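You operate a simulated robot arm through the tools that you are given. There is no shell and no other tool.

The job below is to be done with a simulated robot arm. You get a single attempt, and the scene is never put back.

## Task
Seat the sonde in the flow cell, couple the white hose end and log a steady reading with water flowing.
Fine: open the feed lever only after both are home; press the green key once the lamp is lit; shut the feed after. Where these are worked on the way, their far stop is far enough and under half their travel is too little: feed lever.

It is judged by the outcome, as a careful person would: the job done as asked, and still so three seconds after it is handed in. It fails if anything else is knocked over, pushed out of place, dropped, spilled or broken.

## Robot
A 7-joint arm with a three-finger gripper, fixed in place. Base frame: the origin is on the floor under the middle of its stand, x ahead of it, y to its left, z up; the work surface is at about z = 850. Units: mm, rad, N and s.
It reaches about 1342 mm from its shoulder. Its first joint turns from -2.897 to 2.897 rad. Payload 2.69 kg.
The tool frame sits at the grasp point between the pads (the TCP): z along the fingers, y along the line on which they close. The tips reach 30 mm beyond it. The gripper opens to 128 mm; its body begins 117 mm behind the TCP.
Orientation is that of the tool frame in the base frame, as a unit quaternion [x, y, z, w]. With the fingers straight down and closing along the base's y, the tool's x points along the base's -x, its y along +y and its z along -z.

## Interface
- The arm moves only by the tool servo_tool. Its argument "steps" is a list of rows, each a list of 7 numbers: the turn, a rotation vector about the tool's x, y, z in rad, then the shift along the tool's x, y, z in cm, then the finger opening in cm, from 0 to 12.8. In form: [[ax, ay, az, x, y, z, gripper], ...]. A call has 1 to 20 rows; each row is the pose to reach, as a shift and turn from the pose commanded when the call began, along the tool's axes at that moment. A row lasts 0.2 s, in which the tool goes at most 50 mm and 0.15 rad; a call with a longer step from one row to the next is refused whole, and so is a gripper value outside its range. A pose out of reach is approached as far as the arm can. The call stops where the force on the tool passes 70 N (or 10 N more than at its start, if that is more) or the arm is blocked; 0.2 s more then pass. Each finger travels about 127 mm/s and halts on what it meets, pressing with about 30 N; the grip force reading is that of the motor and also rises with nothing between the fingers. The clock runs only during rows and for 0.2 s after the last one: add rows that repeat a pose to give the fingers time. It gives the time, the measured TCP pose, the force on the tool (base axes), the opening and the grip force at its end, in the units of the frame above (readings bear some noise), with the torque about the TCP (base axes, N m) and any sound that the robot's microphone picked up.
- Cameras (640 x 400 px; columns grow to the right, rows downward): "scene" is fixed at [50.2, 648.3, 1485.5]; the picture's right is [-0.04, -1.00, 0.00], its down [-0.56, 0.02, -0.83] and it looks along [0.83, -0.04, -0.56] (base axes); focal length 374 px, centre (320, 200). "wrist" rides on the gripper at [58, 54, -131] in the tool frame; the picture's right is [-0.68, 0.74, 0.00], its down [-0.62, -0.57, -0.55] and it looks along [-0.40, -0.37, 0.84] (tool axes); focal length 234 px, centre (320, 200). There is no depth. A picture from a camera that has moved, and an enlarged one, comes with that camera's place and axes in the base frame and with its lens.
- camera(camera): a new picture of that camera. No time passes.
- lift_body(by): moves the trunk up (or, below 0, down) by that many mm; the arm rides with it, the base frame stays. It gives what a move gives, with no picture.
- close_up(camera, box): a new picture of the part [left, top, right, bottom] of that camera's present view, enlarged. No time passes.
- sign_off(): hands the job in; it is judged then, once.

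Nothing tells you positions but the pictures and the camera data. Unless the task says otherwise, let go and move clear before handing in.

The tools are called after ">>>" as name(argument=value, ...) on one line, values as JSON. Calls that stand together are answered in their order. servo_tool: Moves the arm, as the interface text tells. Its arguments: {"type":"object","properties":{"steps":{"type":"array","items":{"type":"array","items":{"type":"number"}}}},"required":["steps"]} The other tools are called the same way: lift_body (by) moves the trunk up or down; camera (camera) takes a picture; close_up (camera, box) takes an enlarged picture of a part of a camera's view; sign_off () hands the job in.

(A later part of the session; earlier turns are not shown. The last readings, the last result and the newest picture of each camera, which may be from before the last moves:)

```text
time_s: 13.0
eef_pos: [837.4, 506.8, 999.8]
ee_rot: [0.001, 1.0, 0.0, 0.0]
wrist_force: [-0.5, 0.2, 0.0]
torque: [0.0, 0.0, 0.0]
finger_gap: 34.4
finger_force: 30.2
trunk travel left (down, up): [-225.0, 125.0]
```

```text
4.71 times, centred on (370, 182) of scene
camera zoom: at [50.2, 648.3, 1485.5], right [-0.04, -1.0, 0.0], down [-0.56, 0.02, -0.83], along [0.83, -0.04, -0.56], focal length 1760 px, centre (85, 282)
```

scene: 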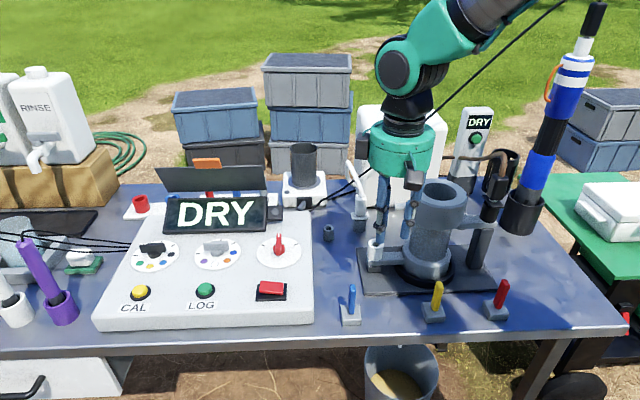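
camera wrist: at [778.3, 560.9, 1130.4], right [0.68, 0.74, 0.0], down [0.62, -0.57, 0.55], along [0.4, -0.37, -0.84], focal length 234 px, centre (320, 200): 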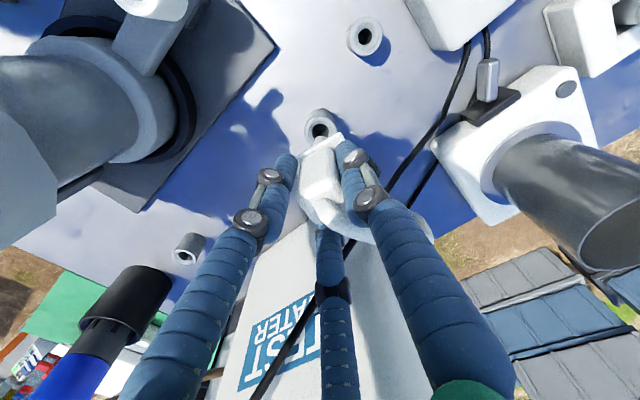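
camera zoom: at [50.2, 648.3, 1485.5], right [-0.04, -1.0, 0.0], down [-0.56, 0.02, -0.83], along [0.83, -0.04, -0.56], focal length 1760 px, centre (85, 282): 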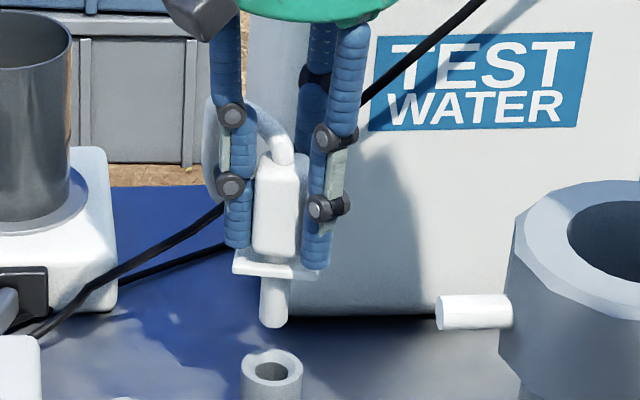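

The coupler is off its stub and its spigot is now visible below the flange, so it will plug down into the port's hole. I'll carry it up and over to the left side of the inlet port, keeping clear of the overflow stub.

>>> servo_tool(steps=[[0, 0, 0, 0, 0, -2.5, 1.0], [0, 0, 0, 0, 0.5, -5.0, 1.0], [0, 0, 0, 2.5, 2.0, -6.0, 1.0], [0, 0, 0, 5.5, 3.5, -6.0, 1.0], [0, 0, 0, 8.5, 4.7, -6.0, 1.0], [0, 0, 0, 11.5, 5.0, -6.0, 1.0], [0, 0, 0, 14.3, 5.0, -6.0, 1.0], [0, 0, 0, 16.6, 5.0, -6.0, 1.0], [0, 0, 0, 16.6, 5.0, -6.0, 1.0]])

>>> camera(camera="wrist")

>>> close_up(camera="scene", box=[300, 80, 460, 300])

```text
time_s: 15.0
eef_pos: [671.2, 557.0, 1059.7]
ee_rot: [0.0, 1.0, 0.0, -0.001]
wrist_force: [0.2, 0.0, -0.6]
torque: [-0.01, -0.03, 0.0]
finger_gap: 34.5
finger_force: 30.4
trunk travel left (down, up): [-225.0, 125.0]
```

```text
taken
camera wrist: at [612.1, 610.7, 1190.1], right [0.68, 0.74, 0.0], down [0.62, -0.57, 0.55], along [0.4, -0.37, -0.84], focal length 234 px, centre (320, 200)
```

wrist: 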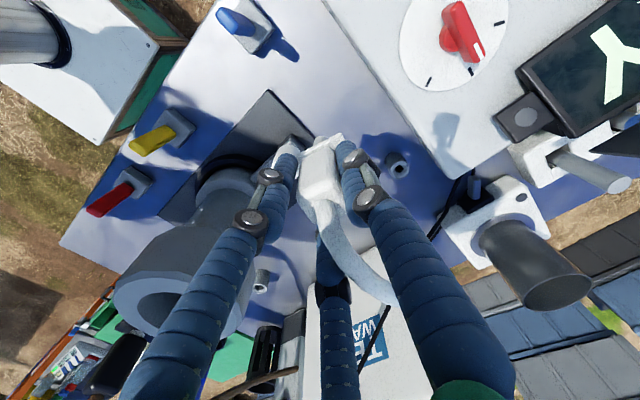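

```text
1.82 times, centred on (380, 190) of scene
camera zoom: at [50.2, 648.3, 1485.5], right [-0.04, -1.0, 0.0], down [-0.56, 0.02, -0.83], along [0.83, -0.04, -0.56], focal length 680 px, centre (211, 218)
```

zoom: 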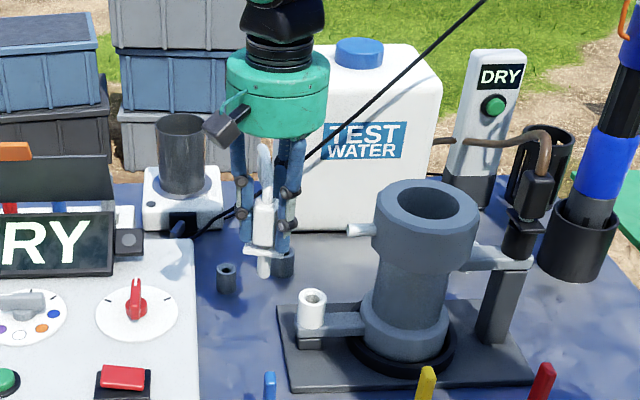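

>>> servo_tool(steps=[[0, 0, 0, 0, -2.0, 1.0, 1.0], [0, 0, 0, 0, -4.0, 1.8, 1.0], [0, 0, 0, 0, -5.0, 2.2, 1.0], [0, 0, 0, 0, -6.0, 2.2, 1.0], [0, 0, 0, 0, -6.0, 2.2, 1.0]])

>>> camera(camera="wrist")

>>> close_up(camera="wrist", box=[270, 90, 370, 190])

>>> close_up(camera="scene", box=[340, 180, 420, 280])

```text
time_s: 16.2
eef_pos: [671.0, 497.8, 1037.7]
ee_rot: [0.0, 1.0, 0.0, -0.001]
wrist_force: [0.3, 0.1, -0.5]
torque: [0.0, 0.03, 0.06]
finger_gap: 34.1
finger_force: 30.2
trunk travel left (down, up): [-225.0, 125.0]
```

```text
taken
camera wrist: at [612.7, 551.3, 1168.3], right [0.68, 0.74, 0.0], down [0.62, -0.57, 0.55], along [0.4, -0.37, -0.84], focal length 234 px, centre (320, 200)
```

wrist: 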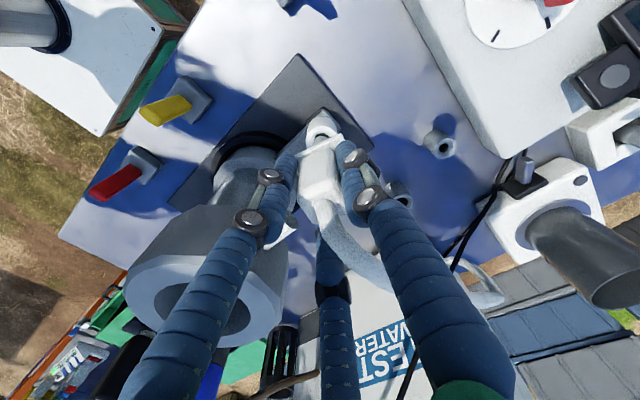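

```text
4.00 times, centred on (320, 140) of wrist
camera zoom: at [612.7, 551.3, 1168.3], right [0.68, 0.74, 0.0], down [0.62, -0.57, 0.55], along [0.4, -0.37, -0.84], focal length 937 px, centre (320, 440)
```

zoom: 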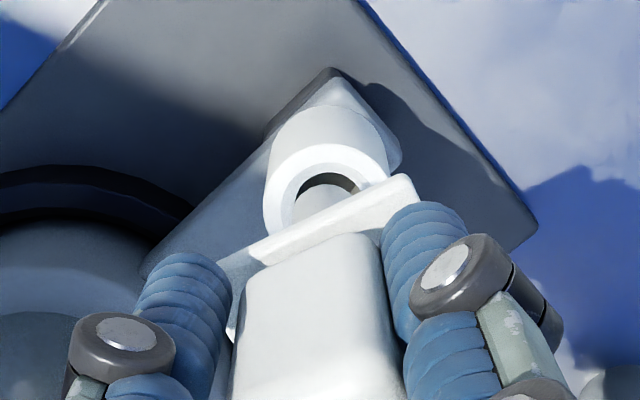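

```text
4.00 times, centred on (380, 230) of scene
camera zoom: at [50.2, 648.3, 1485.5], right [-0.04, -1.0, 0.0], down [-0.56, 0.02, -0.83], along [0.83, -0.04, -0.56], focal length 1496 px, centre (80, 80)
```

zoom: 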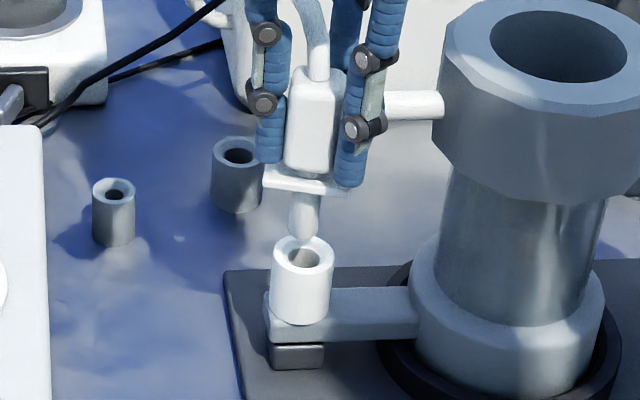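

>>> close_up(camera="wrist", box=[295, 105, 345, 155])

>>> close_up(camera="scene", box=[360, 215, 395, 255])

```text
8.00 times, centred on (320, 130) of wrist
camera zoom: at [612.7, 551.3, 1168.3], right [0.68, 0.74, 0.0], down [0.62, -0.57, 0.55], along [0.4, -0.37, -0.84], focal length 1873 px, centre (320, 760)
```

zoom: 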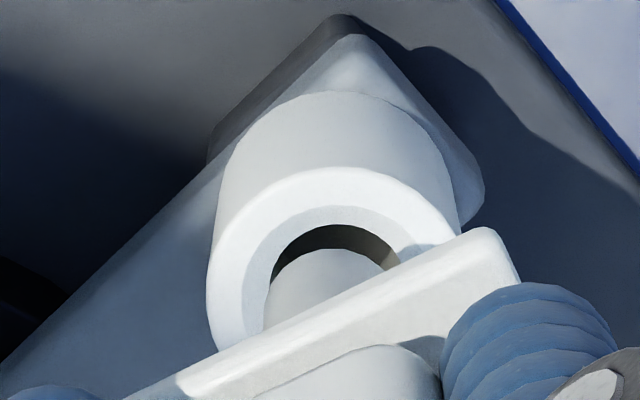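

```text
10.00 times, centred on (378, 235) of scene
camera zoom: at [50.2, 648.3, 1485.5], right [-0.04, -1.0, 0.0], down [-0.56, 0.02, -0.83], along [0.83, -0.04, -0.56], focal length 3740 px, centre (-255, -150)
```

zoom: 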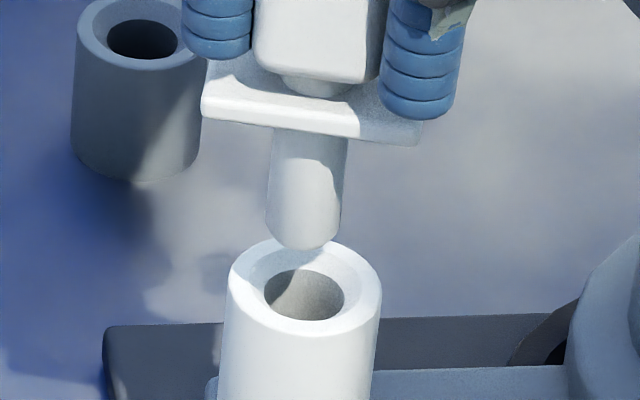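

The spigot hangs over the port hole, off by about 1 to 2 mm, and the port mouth is chamfered. I'll correct that and lower slowly until the tip enters, watching the force.

>>> servo_tool(steps=[[0, 0, 0, -0.1, -0.17, 0, 1.0], [0, 0, 0, -0.1, -0.17, 0.5, 1.0], [0, 0, 0, -0.1, -0.17, 1.0, 1.0], [0, 0, 0, -0.1, -0.17, 1.5, 1.0], [0, 0, 0, -0.1, -0.17, 2.0, 1.0], [0, 0, 0, -0.1, -0.17, 2.3, 1.0], [0, 0, 0, -0.1, -0.17, 2.3, 1.0]])

>>> close_up(camera="wrist", box=[295, 105, 345, 155])

>>> close_up(camera="scene", box=[355, 205, 400, 265])

```text
time_s: 17.8
eef_pos: [672.9, 497.1, 1015.2]
ee_rot: [0.0, 1.0, 0.0, 0.0]
wrist_force: [1.3, -0.1, 1.6]
torque: [0.04, -0.08, -0.02]
finger_gap: 33.9
finger_force: 29.9
trunk travel left (down, up): [-225.0, 125.0]
```

```text
8.00 times, centred on (320, 130) of wrist
camera zoom: at [614.1, 549.7, 1145.8], right [0.68, 0.74, 0.0], down [0.62, -0.57, 0.55], along [0.4, -0.37, -0.84], focal length 1873 px, centre (320, 760)
```

zoom: 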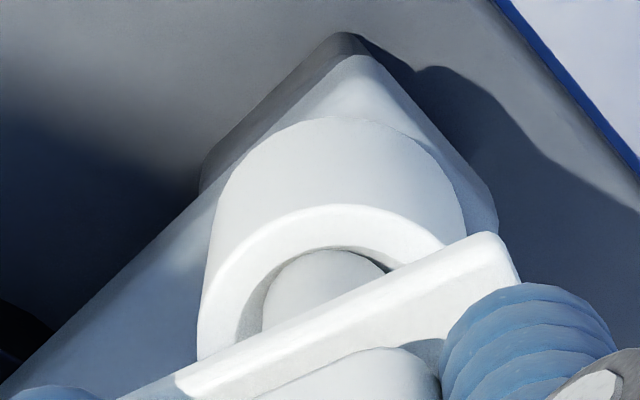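

```text
6.67 times, centred on (378, 235) of scene
camera zoom: at [50.2, 648.3, 1485.5], right [-0.04, -1.0, 0.0], down [-0.56, 0.02, -0.83], along [0.83, -0.04, -0.56], focal length 2494 px, centre (-63, -33)
```

zoom: 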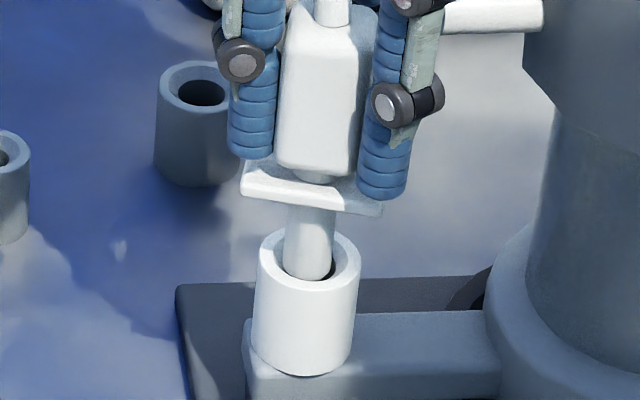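

>>> servo_tool(steps=[[0, 0, 0, -0.12, -0.05, 0.2, 1.0], [0, 0, 0, -0.12, -0.05, 0.6, 1.0], [0, 0, 0, -0.12, -0.05, 1.0, 1.0], [0, 0, 0, -0.12, -0.05, 1.5, 1.0], [0, 0, 0, -0.12, -0.05, 1.5, 1.0]])

>>> close_up(camera="wrist", box=[295, 105, 345, 155])

>>> close_up(camera="scene", box=[355, 205, 400, 265])

```text
time_s: 19.0
eef_pos: [673.6, 495.5, 1000.2]
ee_rot: [0.0, 1.0, -0.001, 0.0]
wrist_force: [-0.1, 0.2, 0.1]
torque: [0.0, 0.02, 0.0]
finger_gap: 33.4
finger_force: 30.0
trunk travel left (down, up): [-225.0, 125.0]
```

```text
8.00 times, centred on (320, 130) of wrist
camera zoom: at [615.2, 549.2, 1130.5], right [0.68, 0.74, 0.0], down [0.62, -0.57, 0.55], along [0.4, -0.37, -0.84], focal length 1873 px, centre (320, 760)
```

zoom: 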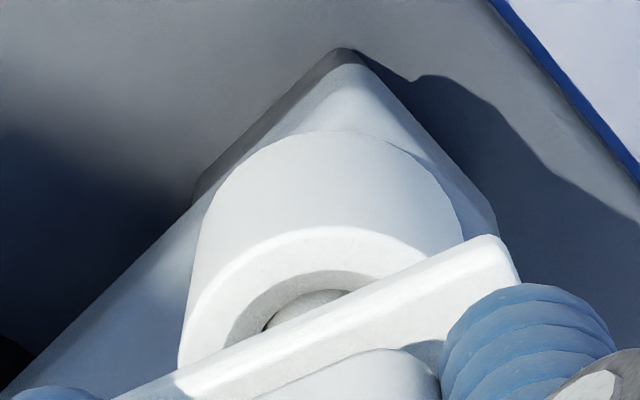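

```text
6.67 times, centred on (378, 235) of scene
camera zoom: at [50.2, 648.3, 1485.5], right [-0.04, -1.0, 0.0], down [-0.56, 0.02, -0.83], along [0.83, -0.04, -0.56], focal length 2494 px, centre (-63, -33)
```

zoom: 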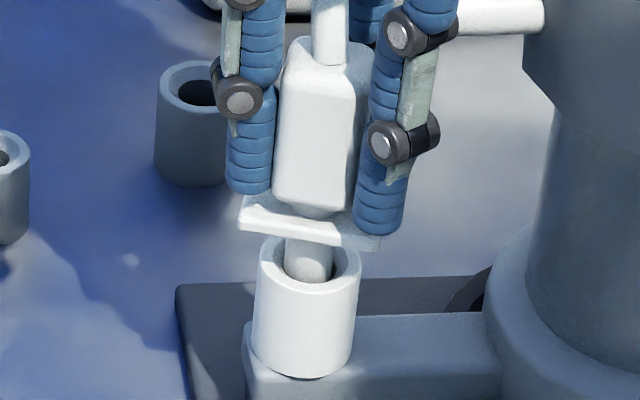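

>>> servo_tool(steps=[[0, 0, 0, 0, 0, 0.4, 1.0], [0, 0, 0, 0, 0, 0.8, 1.0], [0, 0, 0, 0, 0, 1.1, 1.0], [0, 0, 0, 0, 0, 1.4, 1.0], [0, 0, 0, 0, 0, 1.4, 1.0]])

>>> close_up(camera="wrist", box=[295, 105, 345, 155])

>>> close_up(camera="scene", box=[355, 205, 400, 265])

```text
time_s: 20.2
eef_pos: [674.7, 495.6, 985.3]
ee_rot: [0.0, 1.0, 0.0, 0.0]
wrist_force: [-0.3, 0.6, -0.5]
torque: [-0.01, -0.02, -0.02]
finger_gap: 33.6
finger_force: 30.1
trunk travel left (down, up): [-225.0, 125.0]
```

```text
8.00 times, centred on (320, 130) of wrist
camera zoom: at [615.1, 549.2, 1116.2], right [0.68, 0.74, 0.0], down [0.62, -0.57, 0.55], along [0.4, -0.37, -0.84], focal length 1873 px, centre (320, 760)
```

zoom: 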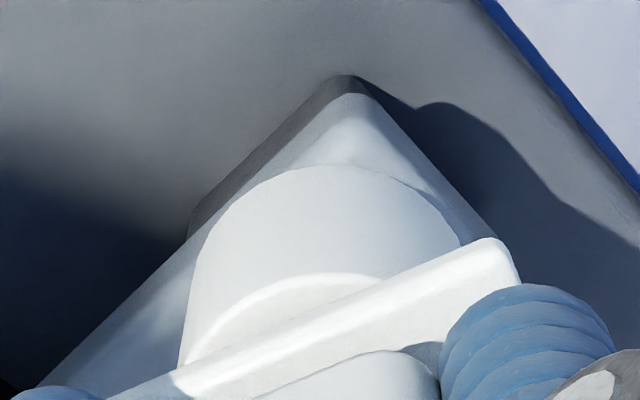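

```text
6.67 times, centred on (378, 235) of scene
camera zoom: at [50.2, 648.3, 1485.5], right [-0.04, -1.0, 0.0], down [-0.56, 0.02, -0.83], along [0.83, -0.04, -0.56], focal length 2494 px, centre (-63, -33)
```

zoom: 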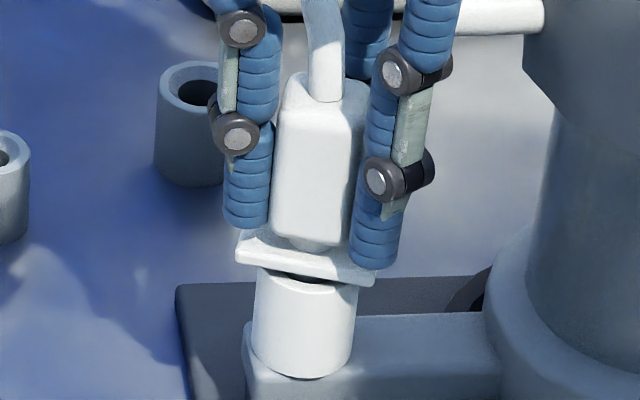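

>>> servo_tool(steps=[[0, 0, 0, 0, 0, 0.3, 1.0], [0, 0, 0, 0, 0, 0.6, 1.0], [0, 0, 0, 0, 0, 0.8, 1.0], [0, 0, 0, 0, 0, 0.8, 1.0]])

>>> close_up(camera="scene", box=[355, 205, 400, 265])

>>> camera(camera="wrist")

```text
time_s: 21.2
eef_pos: [674.2, 496.6, 980.7]
ee_rot: [0.0, 1.0, 0.001, 0.002]
wrist_force: [-0.2, 2.9, 22.9]
torque: [0.2, 0.0, 0.01]
finger_gap: 33.4
finger_force: 29.7
trunk travel left (down, up): [-225.0, 125.0]
```

```text
6.67 times, centred on (378, 235) of scene
camera zoom: at [50.2, 648.3, 1485.5], right [-0.04, -1.0, 0.0], down [-0.56, 0.02, -0.83], along [0.83, -0.04, -0.56], focal length 2494 px, centre (-63, -33)
```

zoom: 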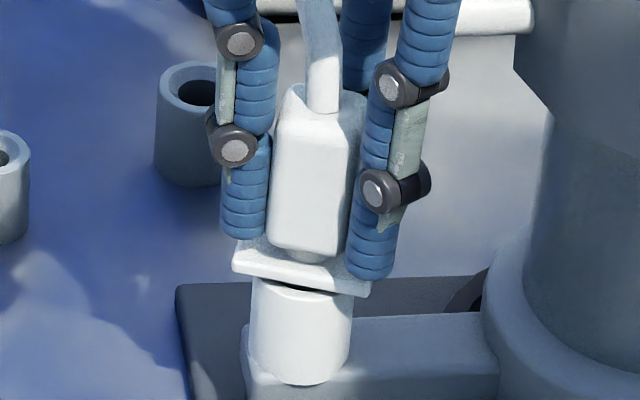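

```text
taken
camera wrist: at [615.0, 549.4, 1111.3], right [0.68, 0.74, 0.0], down [0.61, -0.57, 0.55], along [0.41, -0.37, -0.84], focal length 234 px, centre (320, 200)
```

wrist: 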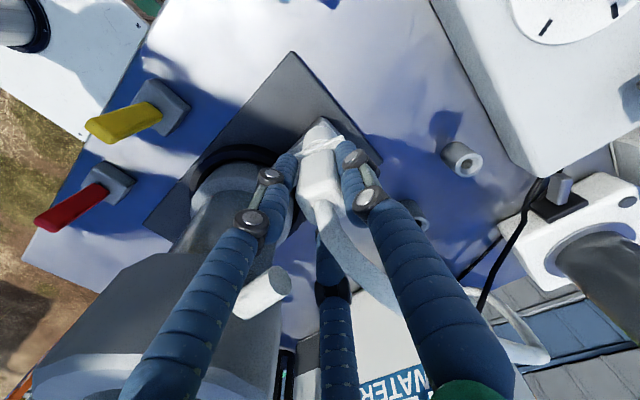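

>>> close_up(camera="scene", box=[345, 180, 485, 300])

>>> close_up(camera="scene", box=[360, 225, 395, 270])

>>> close_up(camera="wrist", box=[280, 100, 360, 200])

```text
3.33 times, centred on (415, 240) of scene
camera zoom: at [50.2, 648.3, 1485.5], right [-0.04, -1.0, 0.0], down [-0.56, 0.02, -0.83], along [0.83, -0.04, -0.56], focal length 1247 px, centre (3, 67)
```

zoom: 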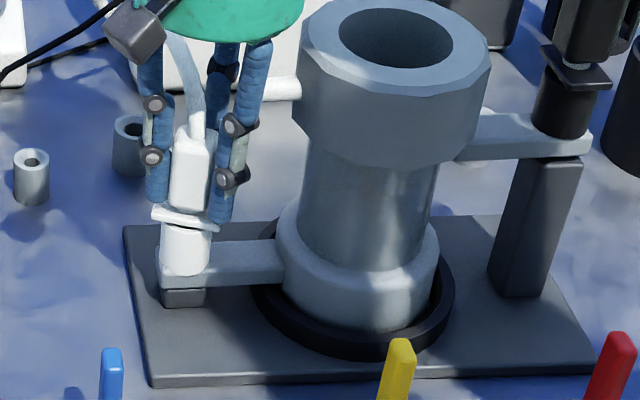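

```text
8.89 times, centred on (378, 248) of scene
camera zoom: at [50.2, 648.3, 1485.5], right [-0.04, -1.0, 0.0], down [-0.56, 0.02, -0.83], along [0.83, -0.04, -0.56], focal length 3325 px, centre (-191, -222)
```

zoom: 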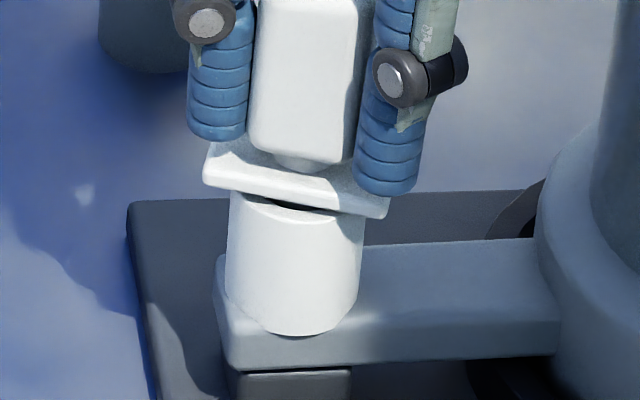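

```text
4.00 times, centred on (320, 150) of wrist
camera zoom: at [615.0, 549.4, 1111.3], right [0.68, 0.74, 0.0], down [0.61, -0.57, 0.55], along [0.41, -0.37, -0.84], focal length 937 px, centre (320, 400)
```

zoom: 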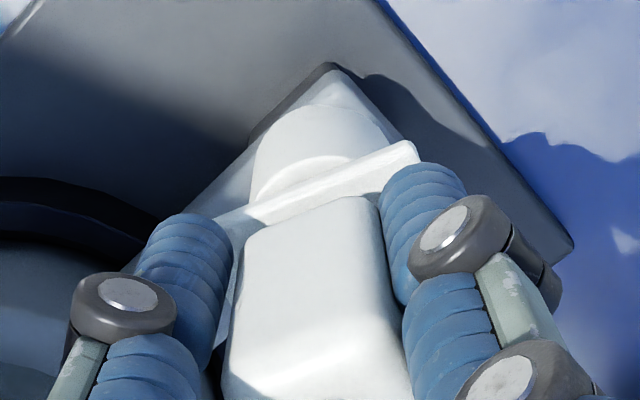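

The spigot hit a hard stop at about 41 mm of insertion, at 23 N, and the loosely standing cell tipped slightly onto its support block. I'll ease the pressure off and check that everything settles before letting go.

>>> servo_tool(steps=[[0, 0, 0, 0, 0, -0.15, 1.0], [0, 0, 0, 0, 0, -0.3, 1.0], [0, 0, 0, 0, 0, -0.3, 1.0]])

>>> close_up(camera="scene", box=[345, 180, 485, 300])

>>> close_up(camera="scene", box=[360, 225, 395, 270])

```text
time_s: 22.0
eef_pos: [673.6, 495.3, 981.4]
ee_rot: [0.0, 1.0, 0.001, 0.0]
wrist_force: [2.5, 4.3, 15.4]
torque: [0.22, -0.26, -0.06]
finger_gap: 33.2
finger_force: 30.0
trunk travel left (down, up): [-225.0, 125.0]
```

```text
3.33 times, centred on (415, 240) of scene
camera zoom: at [50.2, 648.3, 1485.5], right [-0.04, -1.0, 0.0], down [-0.56, 0.02, -0.83], along [0.83, -0.04, -0.56], focal length 1247 px, centre (3, 67)
```

zoom: 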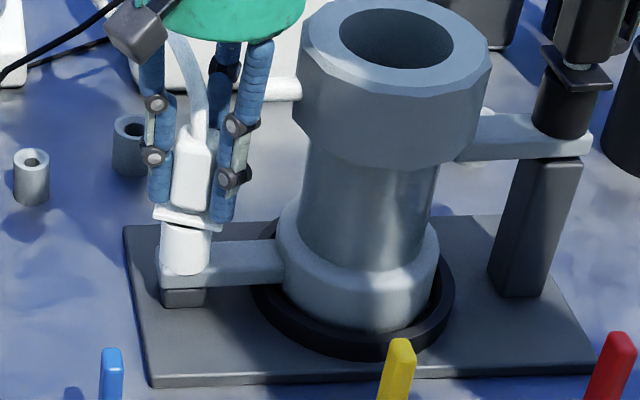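

```text
8.89 times, centred on (378, 248) of scene
camera zoom: at [50.2, 648.3, 1485.5], right [-0.04, -1.0, 0.0], down [-0.56, 0.02, -0.83], along [0.83, -0.04, -0.56], focal length 3325 px, centre (-191, -222)
```

zoom: 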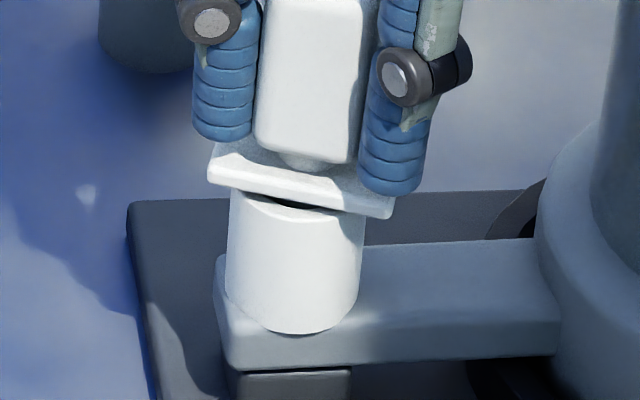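

>>> servo_tool(steps=[[0, 0, 0, 0, 0, -0.2, 1.0], [0, 0, 0, 0, 0, -0.3, 1.0], [0, 0, 0, 0, 0, -0.3, 1.0]])

>>> close_up(camera="scene", box=[355, 205, 400, 265])

>>> close_up(camera="scene", box=[345, 180, 485, 300])

```text
time_s: 22.8
eef_pos: [674.1, 495.3, 982.8]
ee_rot: [0.001, 1.0, -0.002, 0.0]
wrist_force: [-0.7, -1.8, 5.6]
torque: [-0.16, 0.06, -0.01]
finger_gap: 33.3
finger_force: 30.4
trunk travel left (down, up): [-225.0, 125.0]
```

```text
6.67 times, centred on (378, 235) of scene
camera zoom: at [50.2, 648.3, 1485.5], right [-0.04, -1.0, 0.0], down [-0.56, 0.02, -0.83], along [0.83, -0.04, -0.56], focal length 2494 px, centre (-63, -33)
```

zoom: 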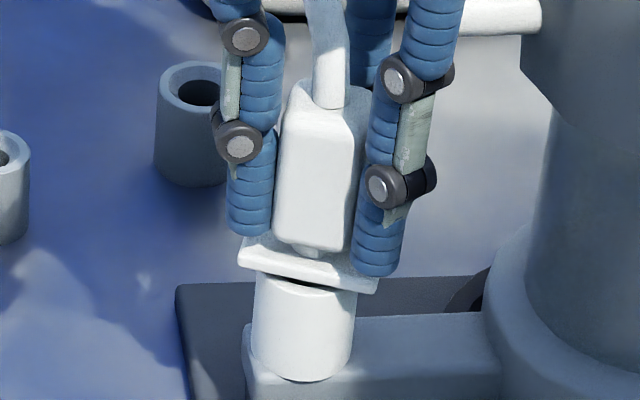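

```text
3.33 times, centred on (415, 240) of scene
camera zoom: at [50.2, 648.3, 1485.5], right [-0.04, -1.0, 0.0], down [-0.56, 0.02, -0.83], along [0.83, -0.04, -0.56], focal length 1247 px, centre (3, 67)
```

zoom: 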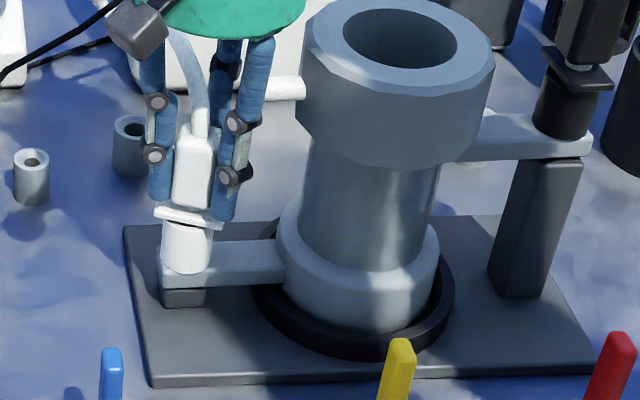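

Backing off brought the force down to 5.6 N and the cell came back upright. The wrench lies on the spigot axis, so the spigot is bottomed in the port. I'll open the fingers just enough, retreat straight up, and check that the coupler stays put.

>>> servo_tool(steps=[[0, 0, 0, 0, 0, 0, 3.5], [0, 0, 0, 0, 0, 0, 5.0], [0, 0, 0, 0, 0, 0, 6.4], [0, 0, 0, 0, 0, 0, 6.4], [0, 0, 0, 0, 0, -1.5, 6.4], [0, 0, 0, 0, 0, -4.0, 6.4], [0, 0, 0, 0, 0, -7.5, 6.4], [0, 0, 0, 0, 0, -11.5, 6.4], [0, 0, 0, 0, 0, -15.5, 6.4], [0, 0, 0, 0, 0, -15.5, 6.4]])

>>> camera(camera="wrist")

>>> close_up(camera="scene", box=[345, 180, 485, 300])

>>> close_up(camera="scene", box=[355, 205, 400, 265])

```text
time_s: 25.0
eef_pos: [672.1, 495.8, 1139.5]
ee_rot: [0.001, 1.0, 0.0, -0.001]
wrist_force: [-0.6, -0.2, 0.0]
torque: [0.01, -0.01, 0.01]
finger_gap: 64.2
finger_force: 0.1
trunk travel left (down, up): [-225.0, 125.0]
```

```text
taken
camera wrist: at [614.1, 549.4, 1270.6], right [0.68, 0.74, 0.0], down [0.62, -0.57, 0.55], along [0.4, -0.37, -0.84], focal length 234 px, centre (320, 200)
```

wrist: 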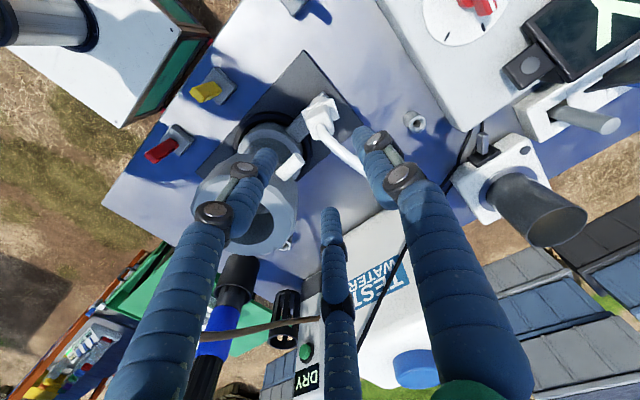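

```text
3.33 times, centred on (415, 240) of scene
camera zoom: at [50.2, 648.3, 1485.5], right [-0.04, -1.0, 0.0], down [-0.56, 0.02, -0.83], along [0.83, -0.04, -0.56], focal length 1247 px, centre (3, 67)
```

zoom: 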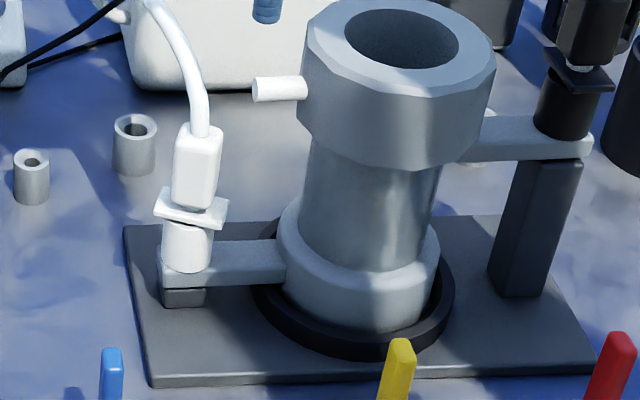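

```text
6.67 times, centred on (378, 235) of scene
camera zoom: at [50.2, 648.3, 1485.5], right [-0.04, -1.0, 0.0], down [-0.56, 0.02, -0.83], along [0.83, -0.04, -0.56], focal length 2494 px, centre (-63, -33)
```

zoom: 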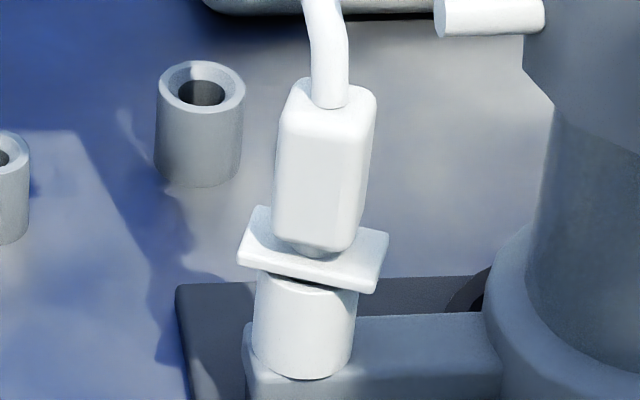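

The coupler sits in the inlet port just as deeply as it sat in its parking stub: the sockets are the same height and show the same flange gap, so the hose is home. Next is the sonde. I'll rise clear, swing right and level the hand to point forward so I can inspect the sonde.

>>> servo_tool(steps=[[0, 0, 0, 1.0, 0, -4.5, 6.4], [0, -0.1, 0, 2.0, -1.0, -9.0, 6.4], [0, -0.234, 0, 2.8, -4.9, -9.0, 7.0], [0, -0.367, 0, 3.7, -8.7, -9.0, 8.0], [0, -0.501, 0, 4.5, -12.6, -9.0, 9.0], [0, -0.635, 0, 5.3, -16.5, -9.0, 10.0], [0, -0.769, 0, 6.2, -20.4, -9.0, 11.0], [0, -0.902, 0, 7.0, -24.2, -9.0, 12.0], [0, -1.036, 0, 7.9, -28.1, -9.0, 12.8], [0, -1.17, 0, 8.7, -32.0, -9.0, 12.8], [0, -1.304, 0, 9.6, -35.9, -9.0, 12.8], [0, -1.437, 0, 10.4, -39.7, -9.0, 12.8], [0, -1.571, 0, 11.2, -43.6, -9.0, 12.8], [0, -1.571, 0, 11.2, -43.6, -9.0, 12.8]])

>>> camera(camera="wrist")

>>> camera(camera="scene")

```text
time_s: 28.0
eef_pos: [561.7, 61.2, 1228.4]
ee_rot: [0.0, 0.707, 0.0, 0.707]
wrist_force: [0.1, 0.6, 1.1]
torque: [0.01, -0.03, -0.03]
finger_gap: 128.0
finger_force: 0.0
trunk travel left (down, up): [-225.0, 125.0]
```

```text
taken
camera wrist: at [430.5, 113.2, 1169.7], right [0.0, 0.74, 0.68], down [-0.55, -0.57, 0.62], along [0.84, -0.37, 0.4], focal length 234 px, centre (320, 200)
```

wrist: 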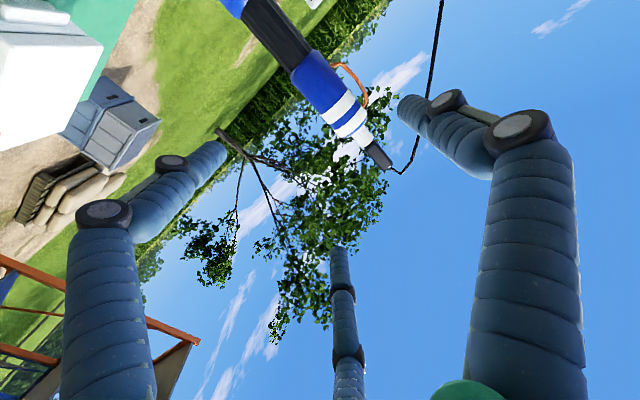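

```text
taken
```

scene: 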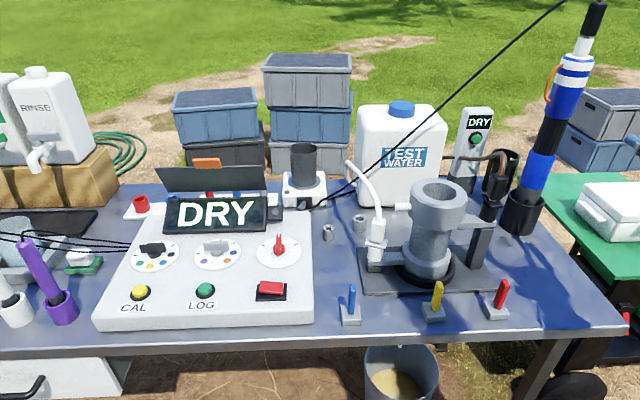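

>>> close_up(camera="wrist", box=[210, 0, 450, 190])

>>> close_up(camera="scene", box=[480, 0, 640, 130])

>>> close_up(camera="scene", box=[440, 120, 580, 250])

>>> close_up(camera="scene", box=[360, 150, 500, 280])

```text
2.11 times, centred on (330, 95) of wrist
camera zoom: at [430.5, 113.2, 1169.7], right [0.0, 0.74, 0.68], down [-0.55, -0.57, 0.62], along [0.84, -0.37, 0.4], focal length 493 px, centre (299, 421)
```

zoom: 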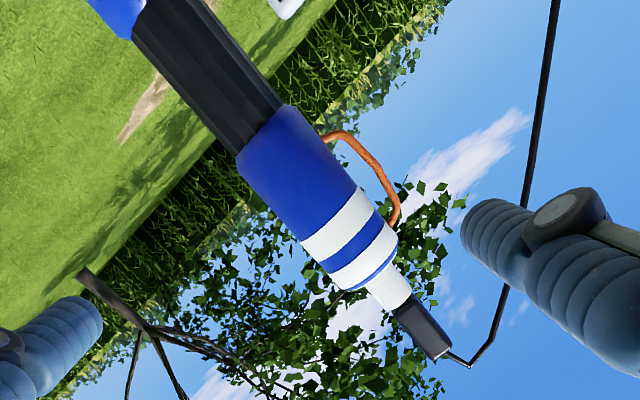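

```text
3.08 times, centred on (560, 65) of scene
camera zoom: at [50.2, 648.3, 1485.5], right [-0.04, -1.0, 0.0], down [-0.56, 0.02, -0.83], along [0.83, -0.04, -0.56], focal length 1151 px, centre (-418, 615)
```

zoom: 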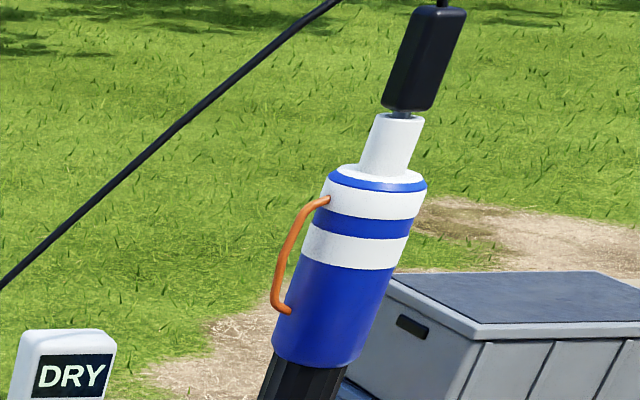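

```text
3.08 times, centred on (510, 185) of scene
camera zoom: at [50.2, 648.3, 1485.5], right [-0.04, -1.0, 0.0], down [-0.56, 0.02, -0.83], along [0.83, -0.04, -0.56], focal length 1151 px, centre (-265, 246)
```

zoom: 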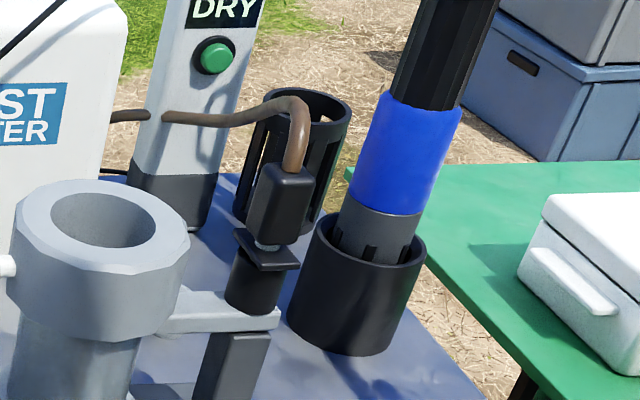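

```text
3.08 times, centred on (430, 215) of scene
camera zoom: at [50.2, 648.3, 1485.5], right [-0.04, -1.0, 0.0], down [-0.56, 0.02, -0.83], along [0.83, -0.04, -0.56], focal length 1151 px, centre (-18, 154)
```

zoom: 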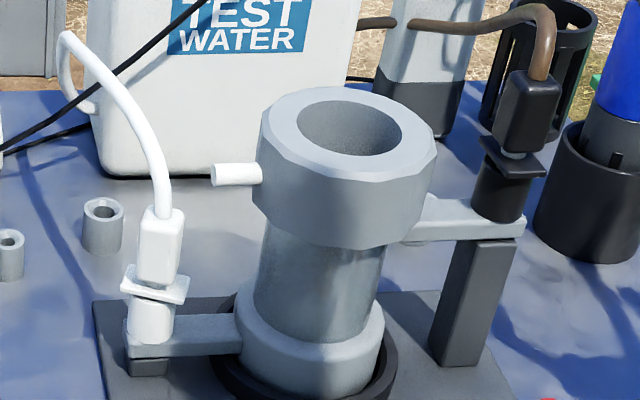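

>>> close_up(camera="scene", box=[510, 140, 570, 200])

>>> close_up(camera="scene", box=[405, 165, 475, 225])

>>> close_up(camera="scene", box=[535, 40, 605, 120])

```text
6.67 times, centred on (540, 170) of scene
camera zoom: at [50.2, 648.3, 1485.5], right [-0.04, -1.0, 0.0], down [-0.56, 0.02, -0.83], along [0.83, -0.04, -0.56], focal length 2494 px, centre (-1147, 400)
```

zoom: 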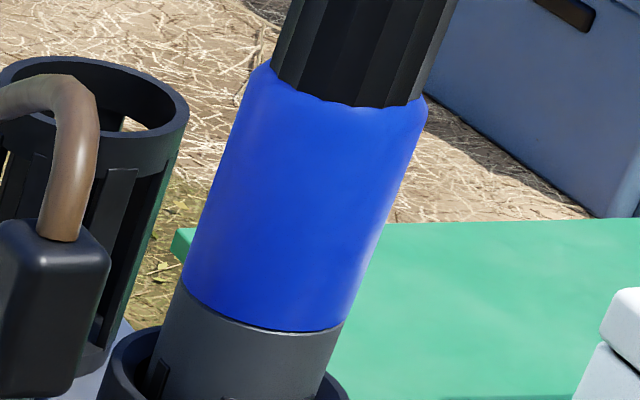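

```text
6.67 times, centred on (440, 195) of scene
camera zoom: at [50.2, 648.3, 1485.5], right [-0.04, -1.0, 0.0], down [-0.56, 0.02, -0.83], along [0.83, -0.04, -0.56], focal length 2494 px, centre (-480, 233)
```

zoom: 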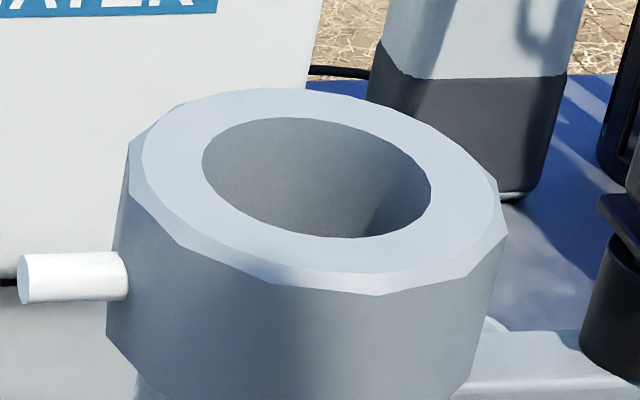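

```text
5.00 times, centred on (570, 80) of scene
camera zoom: at [50.2, 648.3, 1485.5], right [-0.04, -1.0, 0.0], down [-0.56, 0.02, -0.83], along [0.83, -0.04, -0.56], focal length 1870 px, centre (-930, 800)
```

zoom: 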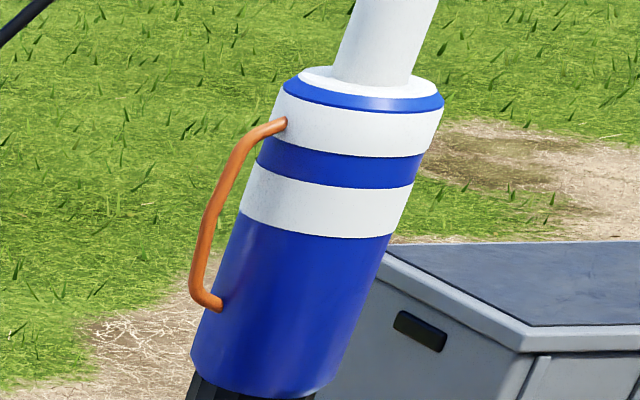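

With corrected geometry the sonde stands at about (821, 80). Its narrow black waist spans z = 1078 to 1163, with wider blue sections above and below. The waist is a secure place to grip, so I'll approach level with it and measure again.

>>> servo_tool(steps=[[0, 0, 0, 2.5, 0.2, 3.2, 12.8], [0, 0, 0, 5.0, 0.4, 6.4, 12.8], [0, 0, 0, 7.5, 0.6, 9.6, 12.8], [0, 0, 0, 10.0, 0.7, 12.8, 12.8], [0, 0, 0, 10.0, 0.7, 12.8, 12.8]])

>>> camera(camera="wrist")

>>> camera(camera="scene")

```text
time_s: 29.2
eef_pos: [690.9, 87.8, 1135.5]
ee_rot: [0.0, 0.709, -0.014, 0.705]
wrist_force: [0.2, 0.6, -0.7]
torque: [-0.01, 0.0, -0.02]
finger_gap: 128.1
finger_force: 0.0
out of reach, approached as far as the arm can: row 1, 2, 3, 4, 5
trunk travel left (down, up): [-225.0, 125.0]
```

```text
taken
camera wrist: at [559.2, 141.6, 1075.7], right [0.02, 0.75, 0.66], down [-0.56, -0.54, 0.63], along [0.83, -0.38, 0.41], focal length 234 px, centre (320, 200)
```

wrist: 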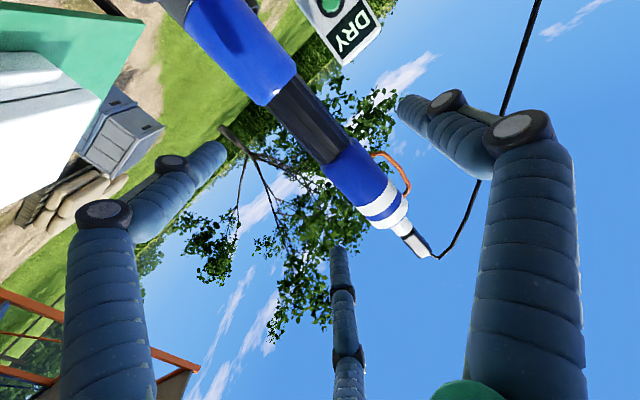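

```text
taken
```

scene: 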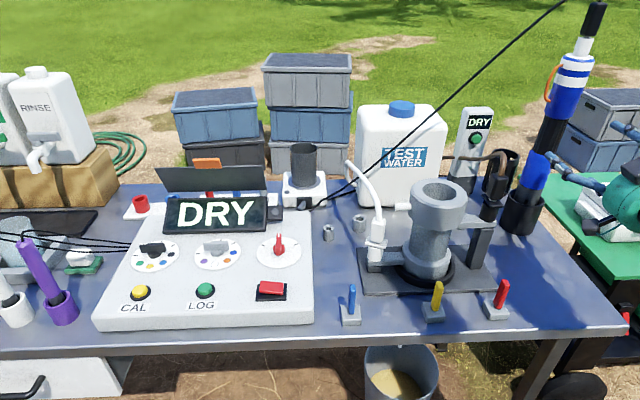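

The arm is near a wrist limit with the hand fully level here. Pitching the hand about 26° downward keeps the same sideways pinch on the sonde and should bring the pose back within reach.

>>> servo_tool(steps=[[0, 0.12, 0, 0, 0, -1.0, 12.8], [0, 0.24, 0, 0, 0, -2.0, 12.8], [0, 0.36, 0, 0, 0, -2.0, 12.8], [0, 0.45, 0, 0, 0, -2.0, 12.8], [0, 0.45, 0, 0, 0, -2.0, 12.8]])

>>> camera(camera="wrist")

>>> camera(camera="scene")

```text
time_s: 30.4
eef_pos: [667.4, 86.7, 1133.8]
ee_rot: [0.0, 0.847, 0.001, 0.532]
wrist_force: [0.3, -0.5, -0.2]
torque: [-0.01, 0.02, 0.04]
finger_gap: 128.2
finger_force: 0.1
trunk travel left (down, up): [-225.0, 125.0]
```

```text
taken
camera wrist: at [524.5, 139.5, 1139.1], right [0.29, 0.74, 0.61], down [-0.23, -0.57, 0.79], along [0.93, -0.37, 0.0], focal length 234 px, centre (320, 200)
```

wrist: 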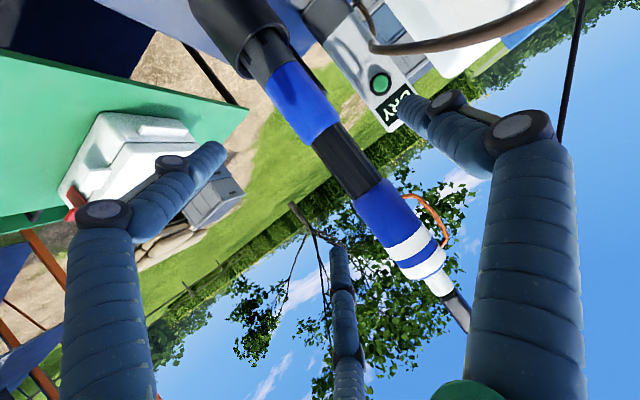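

```text
taken
```

scene: 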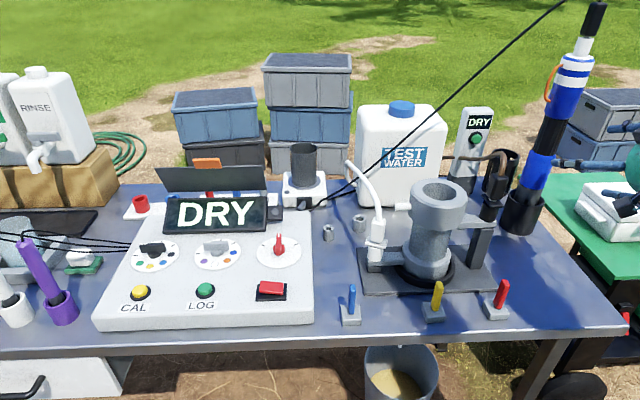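

>>> servo_tool(steps=[[0, 0, 0, -0.3, -1.0, 1.7, 12.8], [0, 0, 0, -0.62, -1.9, 3.36, 12.8], [0, 0, 0, -0.62, -1.9, 3.36, 12.8]])

>>> camera(camera="wrist")

```text
time_s: 31.2
eef_pos: [700.3, 66.3, 1126.5]
ee_rot: [0.001, 0.847, -0.001, 0.532]
wrist_force: [0.2, -0.2, -0.2]
torque: [0.02, -0.03, -0.02]
finger_gap: 128.0
finger_force: 0.1
trunk travel left (down, up): [-225.0, 125.0]
```

```text
taken
camera wrist: at [557.8, 120.2, 1130.2], right [0.29, 0.74, 0.61], down [-0.23, -0.57, 0.79], along [0.93, -0.37, 0.0], focal length 234 px, centre (320, 200)
```

wrist: 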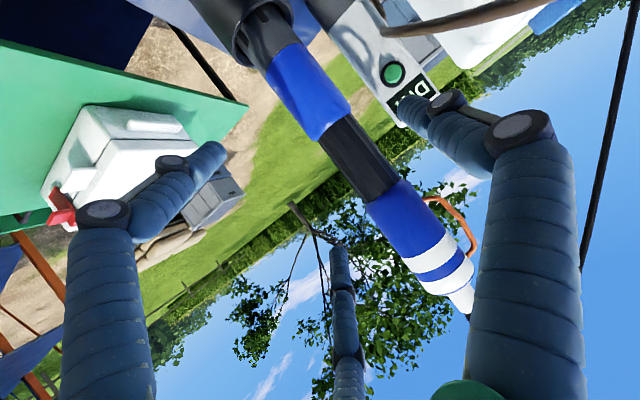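

>>> servo_tool(steps=[[0, 0, 0, -1.0, 0.1, 2.1, 12.8], [0, 0, 0, -2.0, 0.15, 4.2, 12.8], [0, 0, 0, -3.04, 0.15, 6.3, 12.8], [0, 0, 0, -3.04, 0.15, 6.3, 12.8]])

>>> camera(camera="wrist")

>>> close_up(camera="scene", box=[480, 60, 640, 240])

```text
time_s: 32.2
eef_pos: [771.1, 69.2, 1126.6]
ee_rot: [0.0, 0.847, 0.0, 0.532]
wrist_force: [0.8, 0.2, -0.7]
torque: [-0.01, -0.01, 0.0]
finger_gap: 128.2
finger_force: 0.2
trunk travel left (down, up): [-225.0, 125.0]
```

```text
taken
camera wrist: at [627.6, 121.9, 1129.9], right [0.29, 0.74, 0.61], down [-0.23, -0.57, 0.79], along [0.93, -0.37, 0.0], focal length 234 px, centre (320, 200)
```

wrist: 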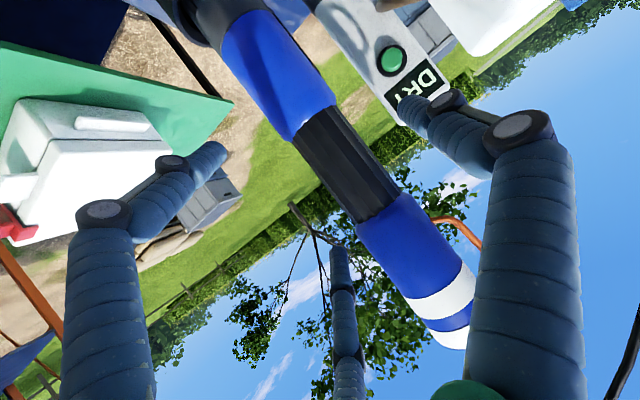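

```text
2.22 times, centred on (560, 150) of scene
camera zoom: at [50.2, 648.3, 1485.5], right [-0.04, -1.0, 0.0], down [-0.56, 0.02, -0.83], along [0.83, -0.04, -0.56], focal length 831 px, centre (-213, 311)
```

zoom: 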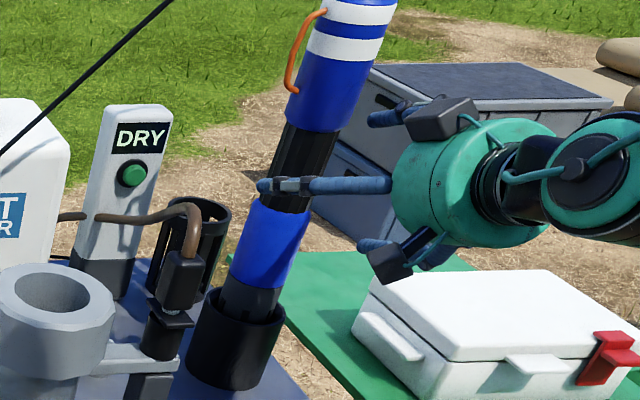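

>>> servo_tool(steps=[[0, 0, 0, -0.7, 0, 1.5, 12.8], [0, 0, 0, -1.4, 0, 3.0, 12.8], [0, 0, 0, -2.17, 0, 4.5, 12.8], [0, 0, 0, -2.17, 0, 4.5, 12.8]])

>>> camera(camera="wrist")

>>> close_up(camera="scene", box=[480, 60, 640, 240])

```text
time_s: 33.2
eef_pos: [820.7, 68.3, 1127.5]
ee_rot: [0.0, 0.847, 0.0, 0.531]
wrist_force: [0.1, 0.0, 0.2]
torque: [-0.04, -0.01, 0.0]
finger_gap: 128.1
finger_force: 0.0
trunk travel left (down, up): [-225.0, 125.0]
```

```text
taken
camera wrist: at [677.6, 122.1, 1130.3], right [0.29, 0.74, 0.61], down [-0.23, -0.57, 0.79], along [0.93, -0.37, 0.0], focal length 234 px, centre (320, 200)
```

wrist: 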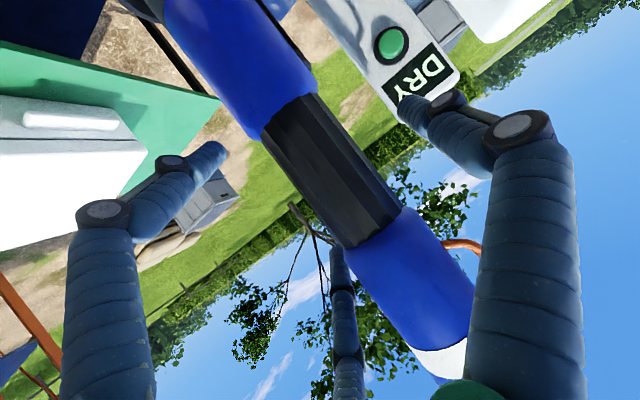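

```text
2.22 times, centred on (560, 150) of scene
camera zoom: at [50.2, 648.3, 1485.5], right [-0.04, -1.0, 0.0], down [-0.56, 0.02, -0.83], along [0.83, -0.04, -0.56], focal length 831 px, centre (-213, 311)
```

zoom: 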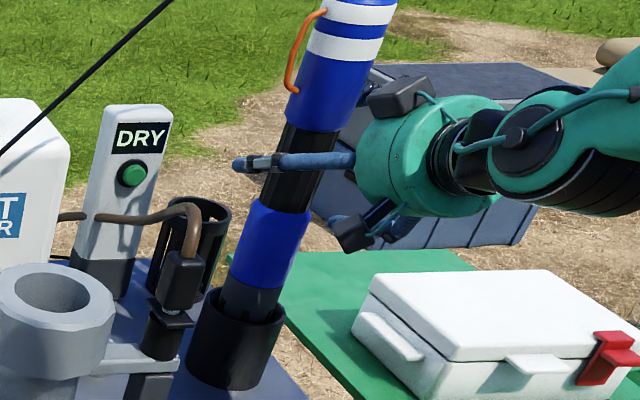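

The sonde's black waist is now centred between the fingers. I'll close on it gently.

>>> servo_tool(steps=[[0, 0, 0, 0, 0, 0, 10.5], [0, 0, 0, 0, 0, 0, 8.5], [0, 0, 0, 0, 0, 0, 7.0], [0, 0, 0, 0, 0, 0, 5.5], [0, 0, 0, 0, 0, 0, 4.0], [0, 0, 0, 0, 0, 0, 2.5], [0, 0, 0, 0, 0, 0, 2.0], [0, 0, 0, 0, 0, 0, 2.0]])

>>> camera(camera="wrist")

>>> close_up(camera="scene", box=[480, 60, 640, 240])

```text
time_s: 35.0
eef_pos: [821.7, 68.4, 1126.6]
ee_rot: [0.0, 0.847, 0.0, 0.532]
wrist_force: [1.0, 4.1, 7.0]
torque: [1.74, -0.28, 0.04]
finger_gap: 72.9
finger_force: 30.3
trunk travel left (down, up): [-225.0, 125.0]
```

```text
taken
camera wrist: at [677.3, 122.4, 1131.1], right [0.29, 0.74, 0.61], down [-0.23, -0.57, 0.79], along [0.93, -0.37, 0.0], focal length 234 px, centre (320, 200)
```

wrist: 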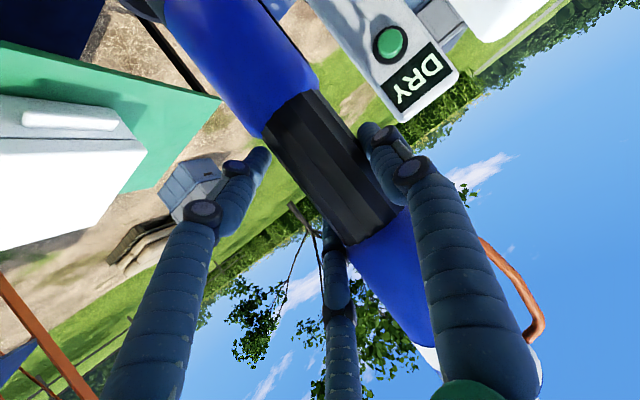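

```text
2.22 times, centred on (560, 150) of scene
camera zoom: at [50.2, 648.3, 1485.5], right [-0.04, -1.0, 0.0], down [-0.56, 0.02, -0.83], along [0.83, -0.04, -0.56], focal length 831 px, centre (-213, 311)
```

zoom: 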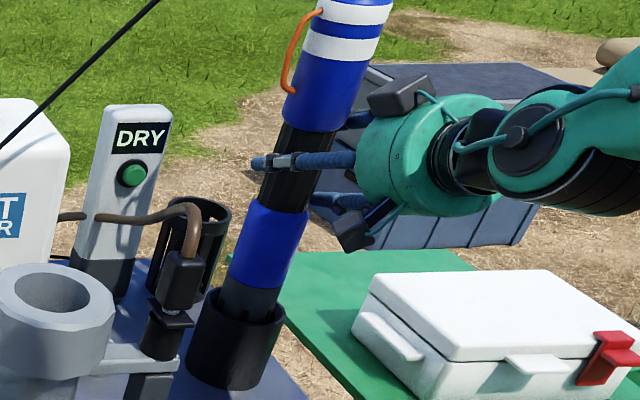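

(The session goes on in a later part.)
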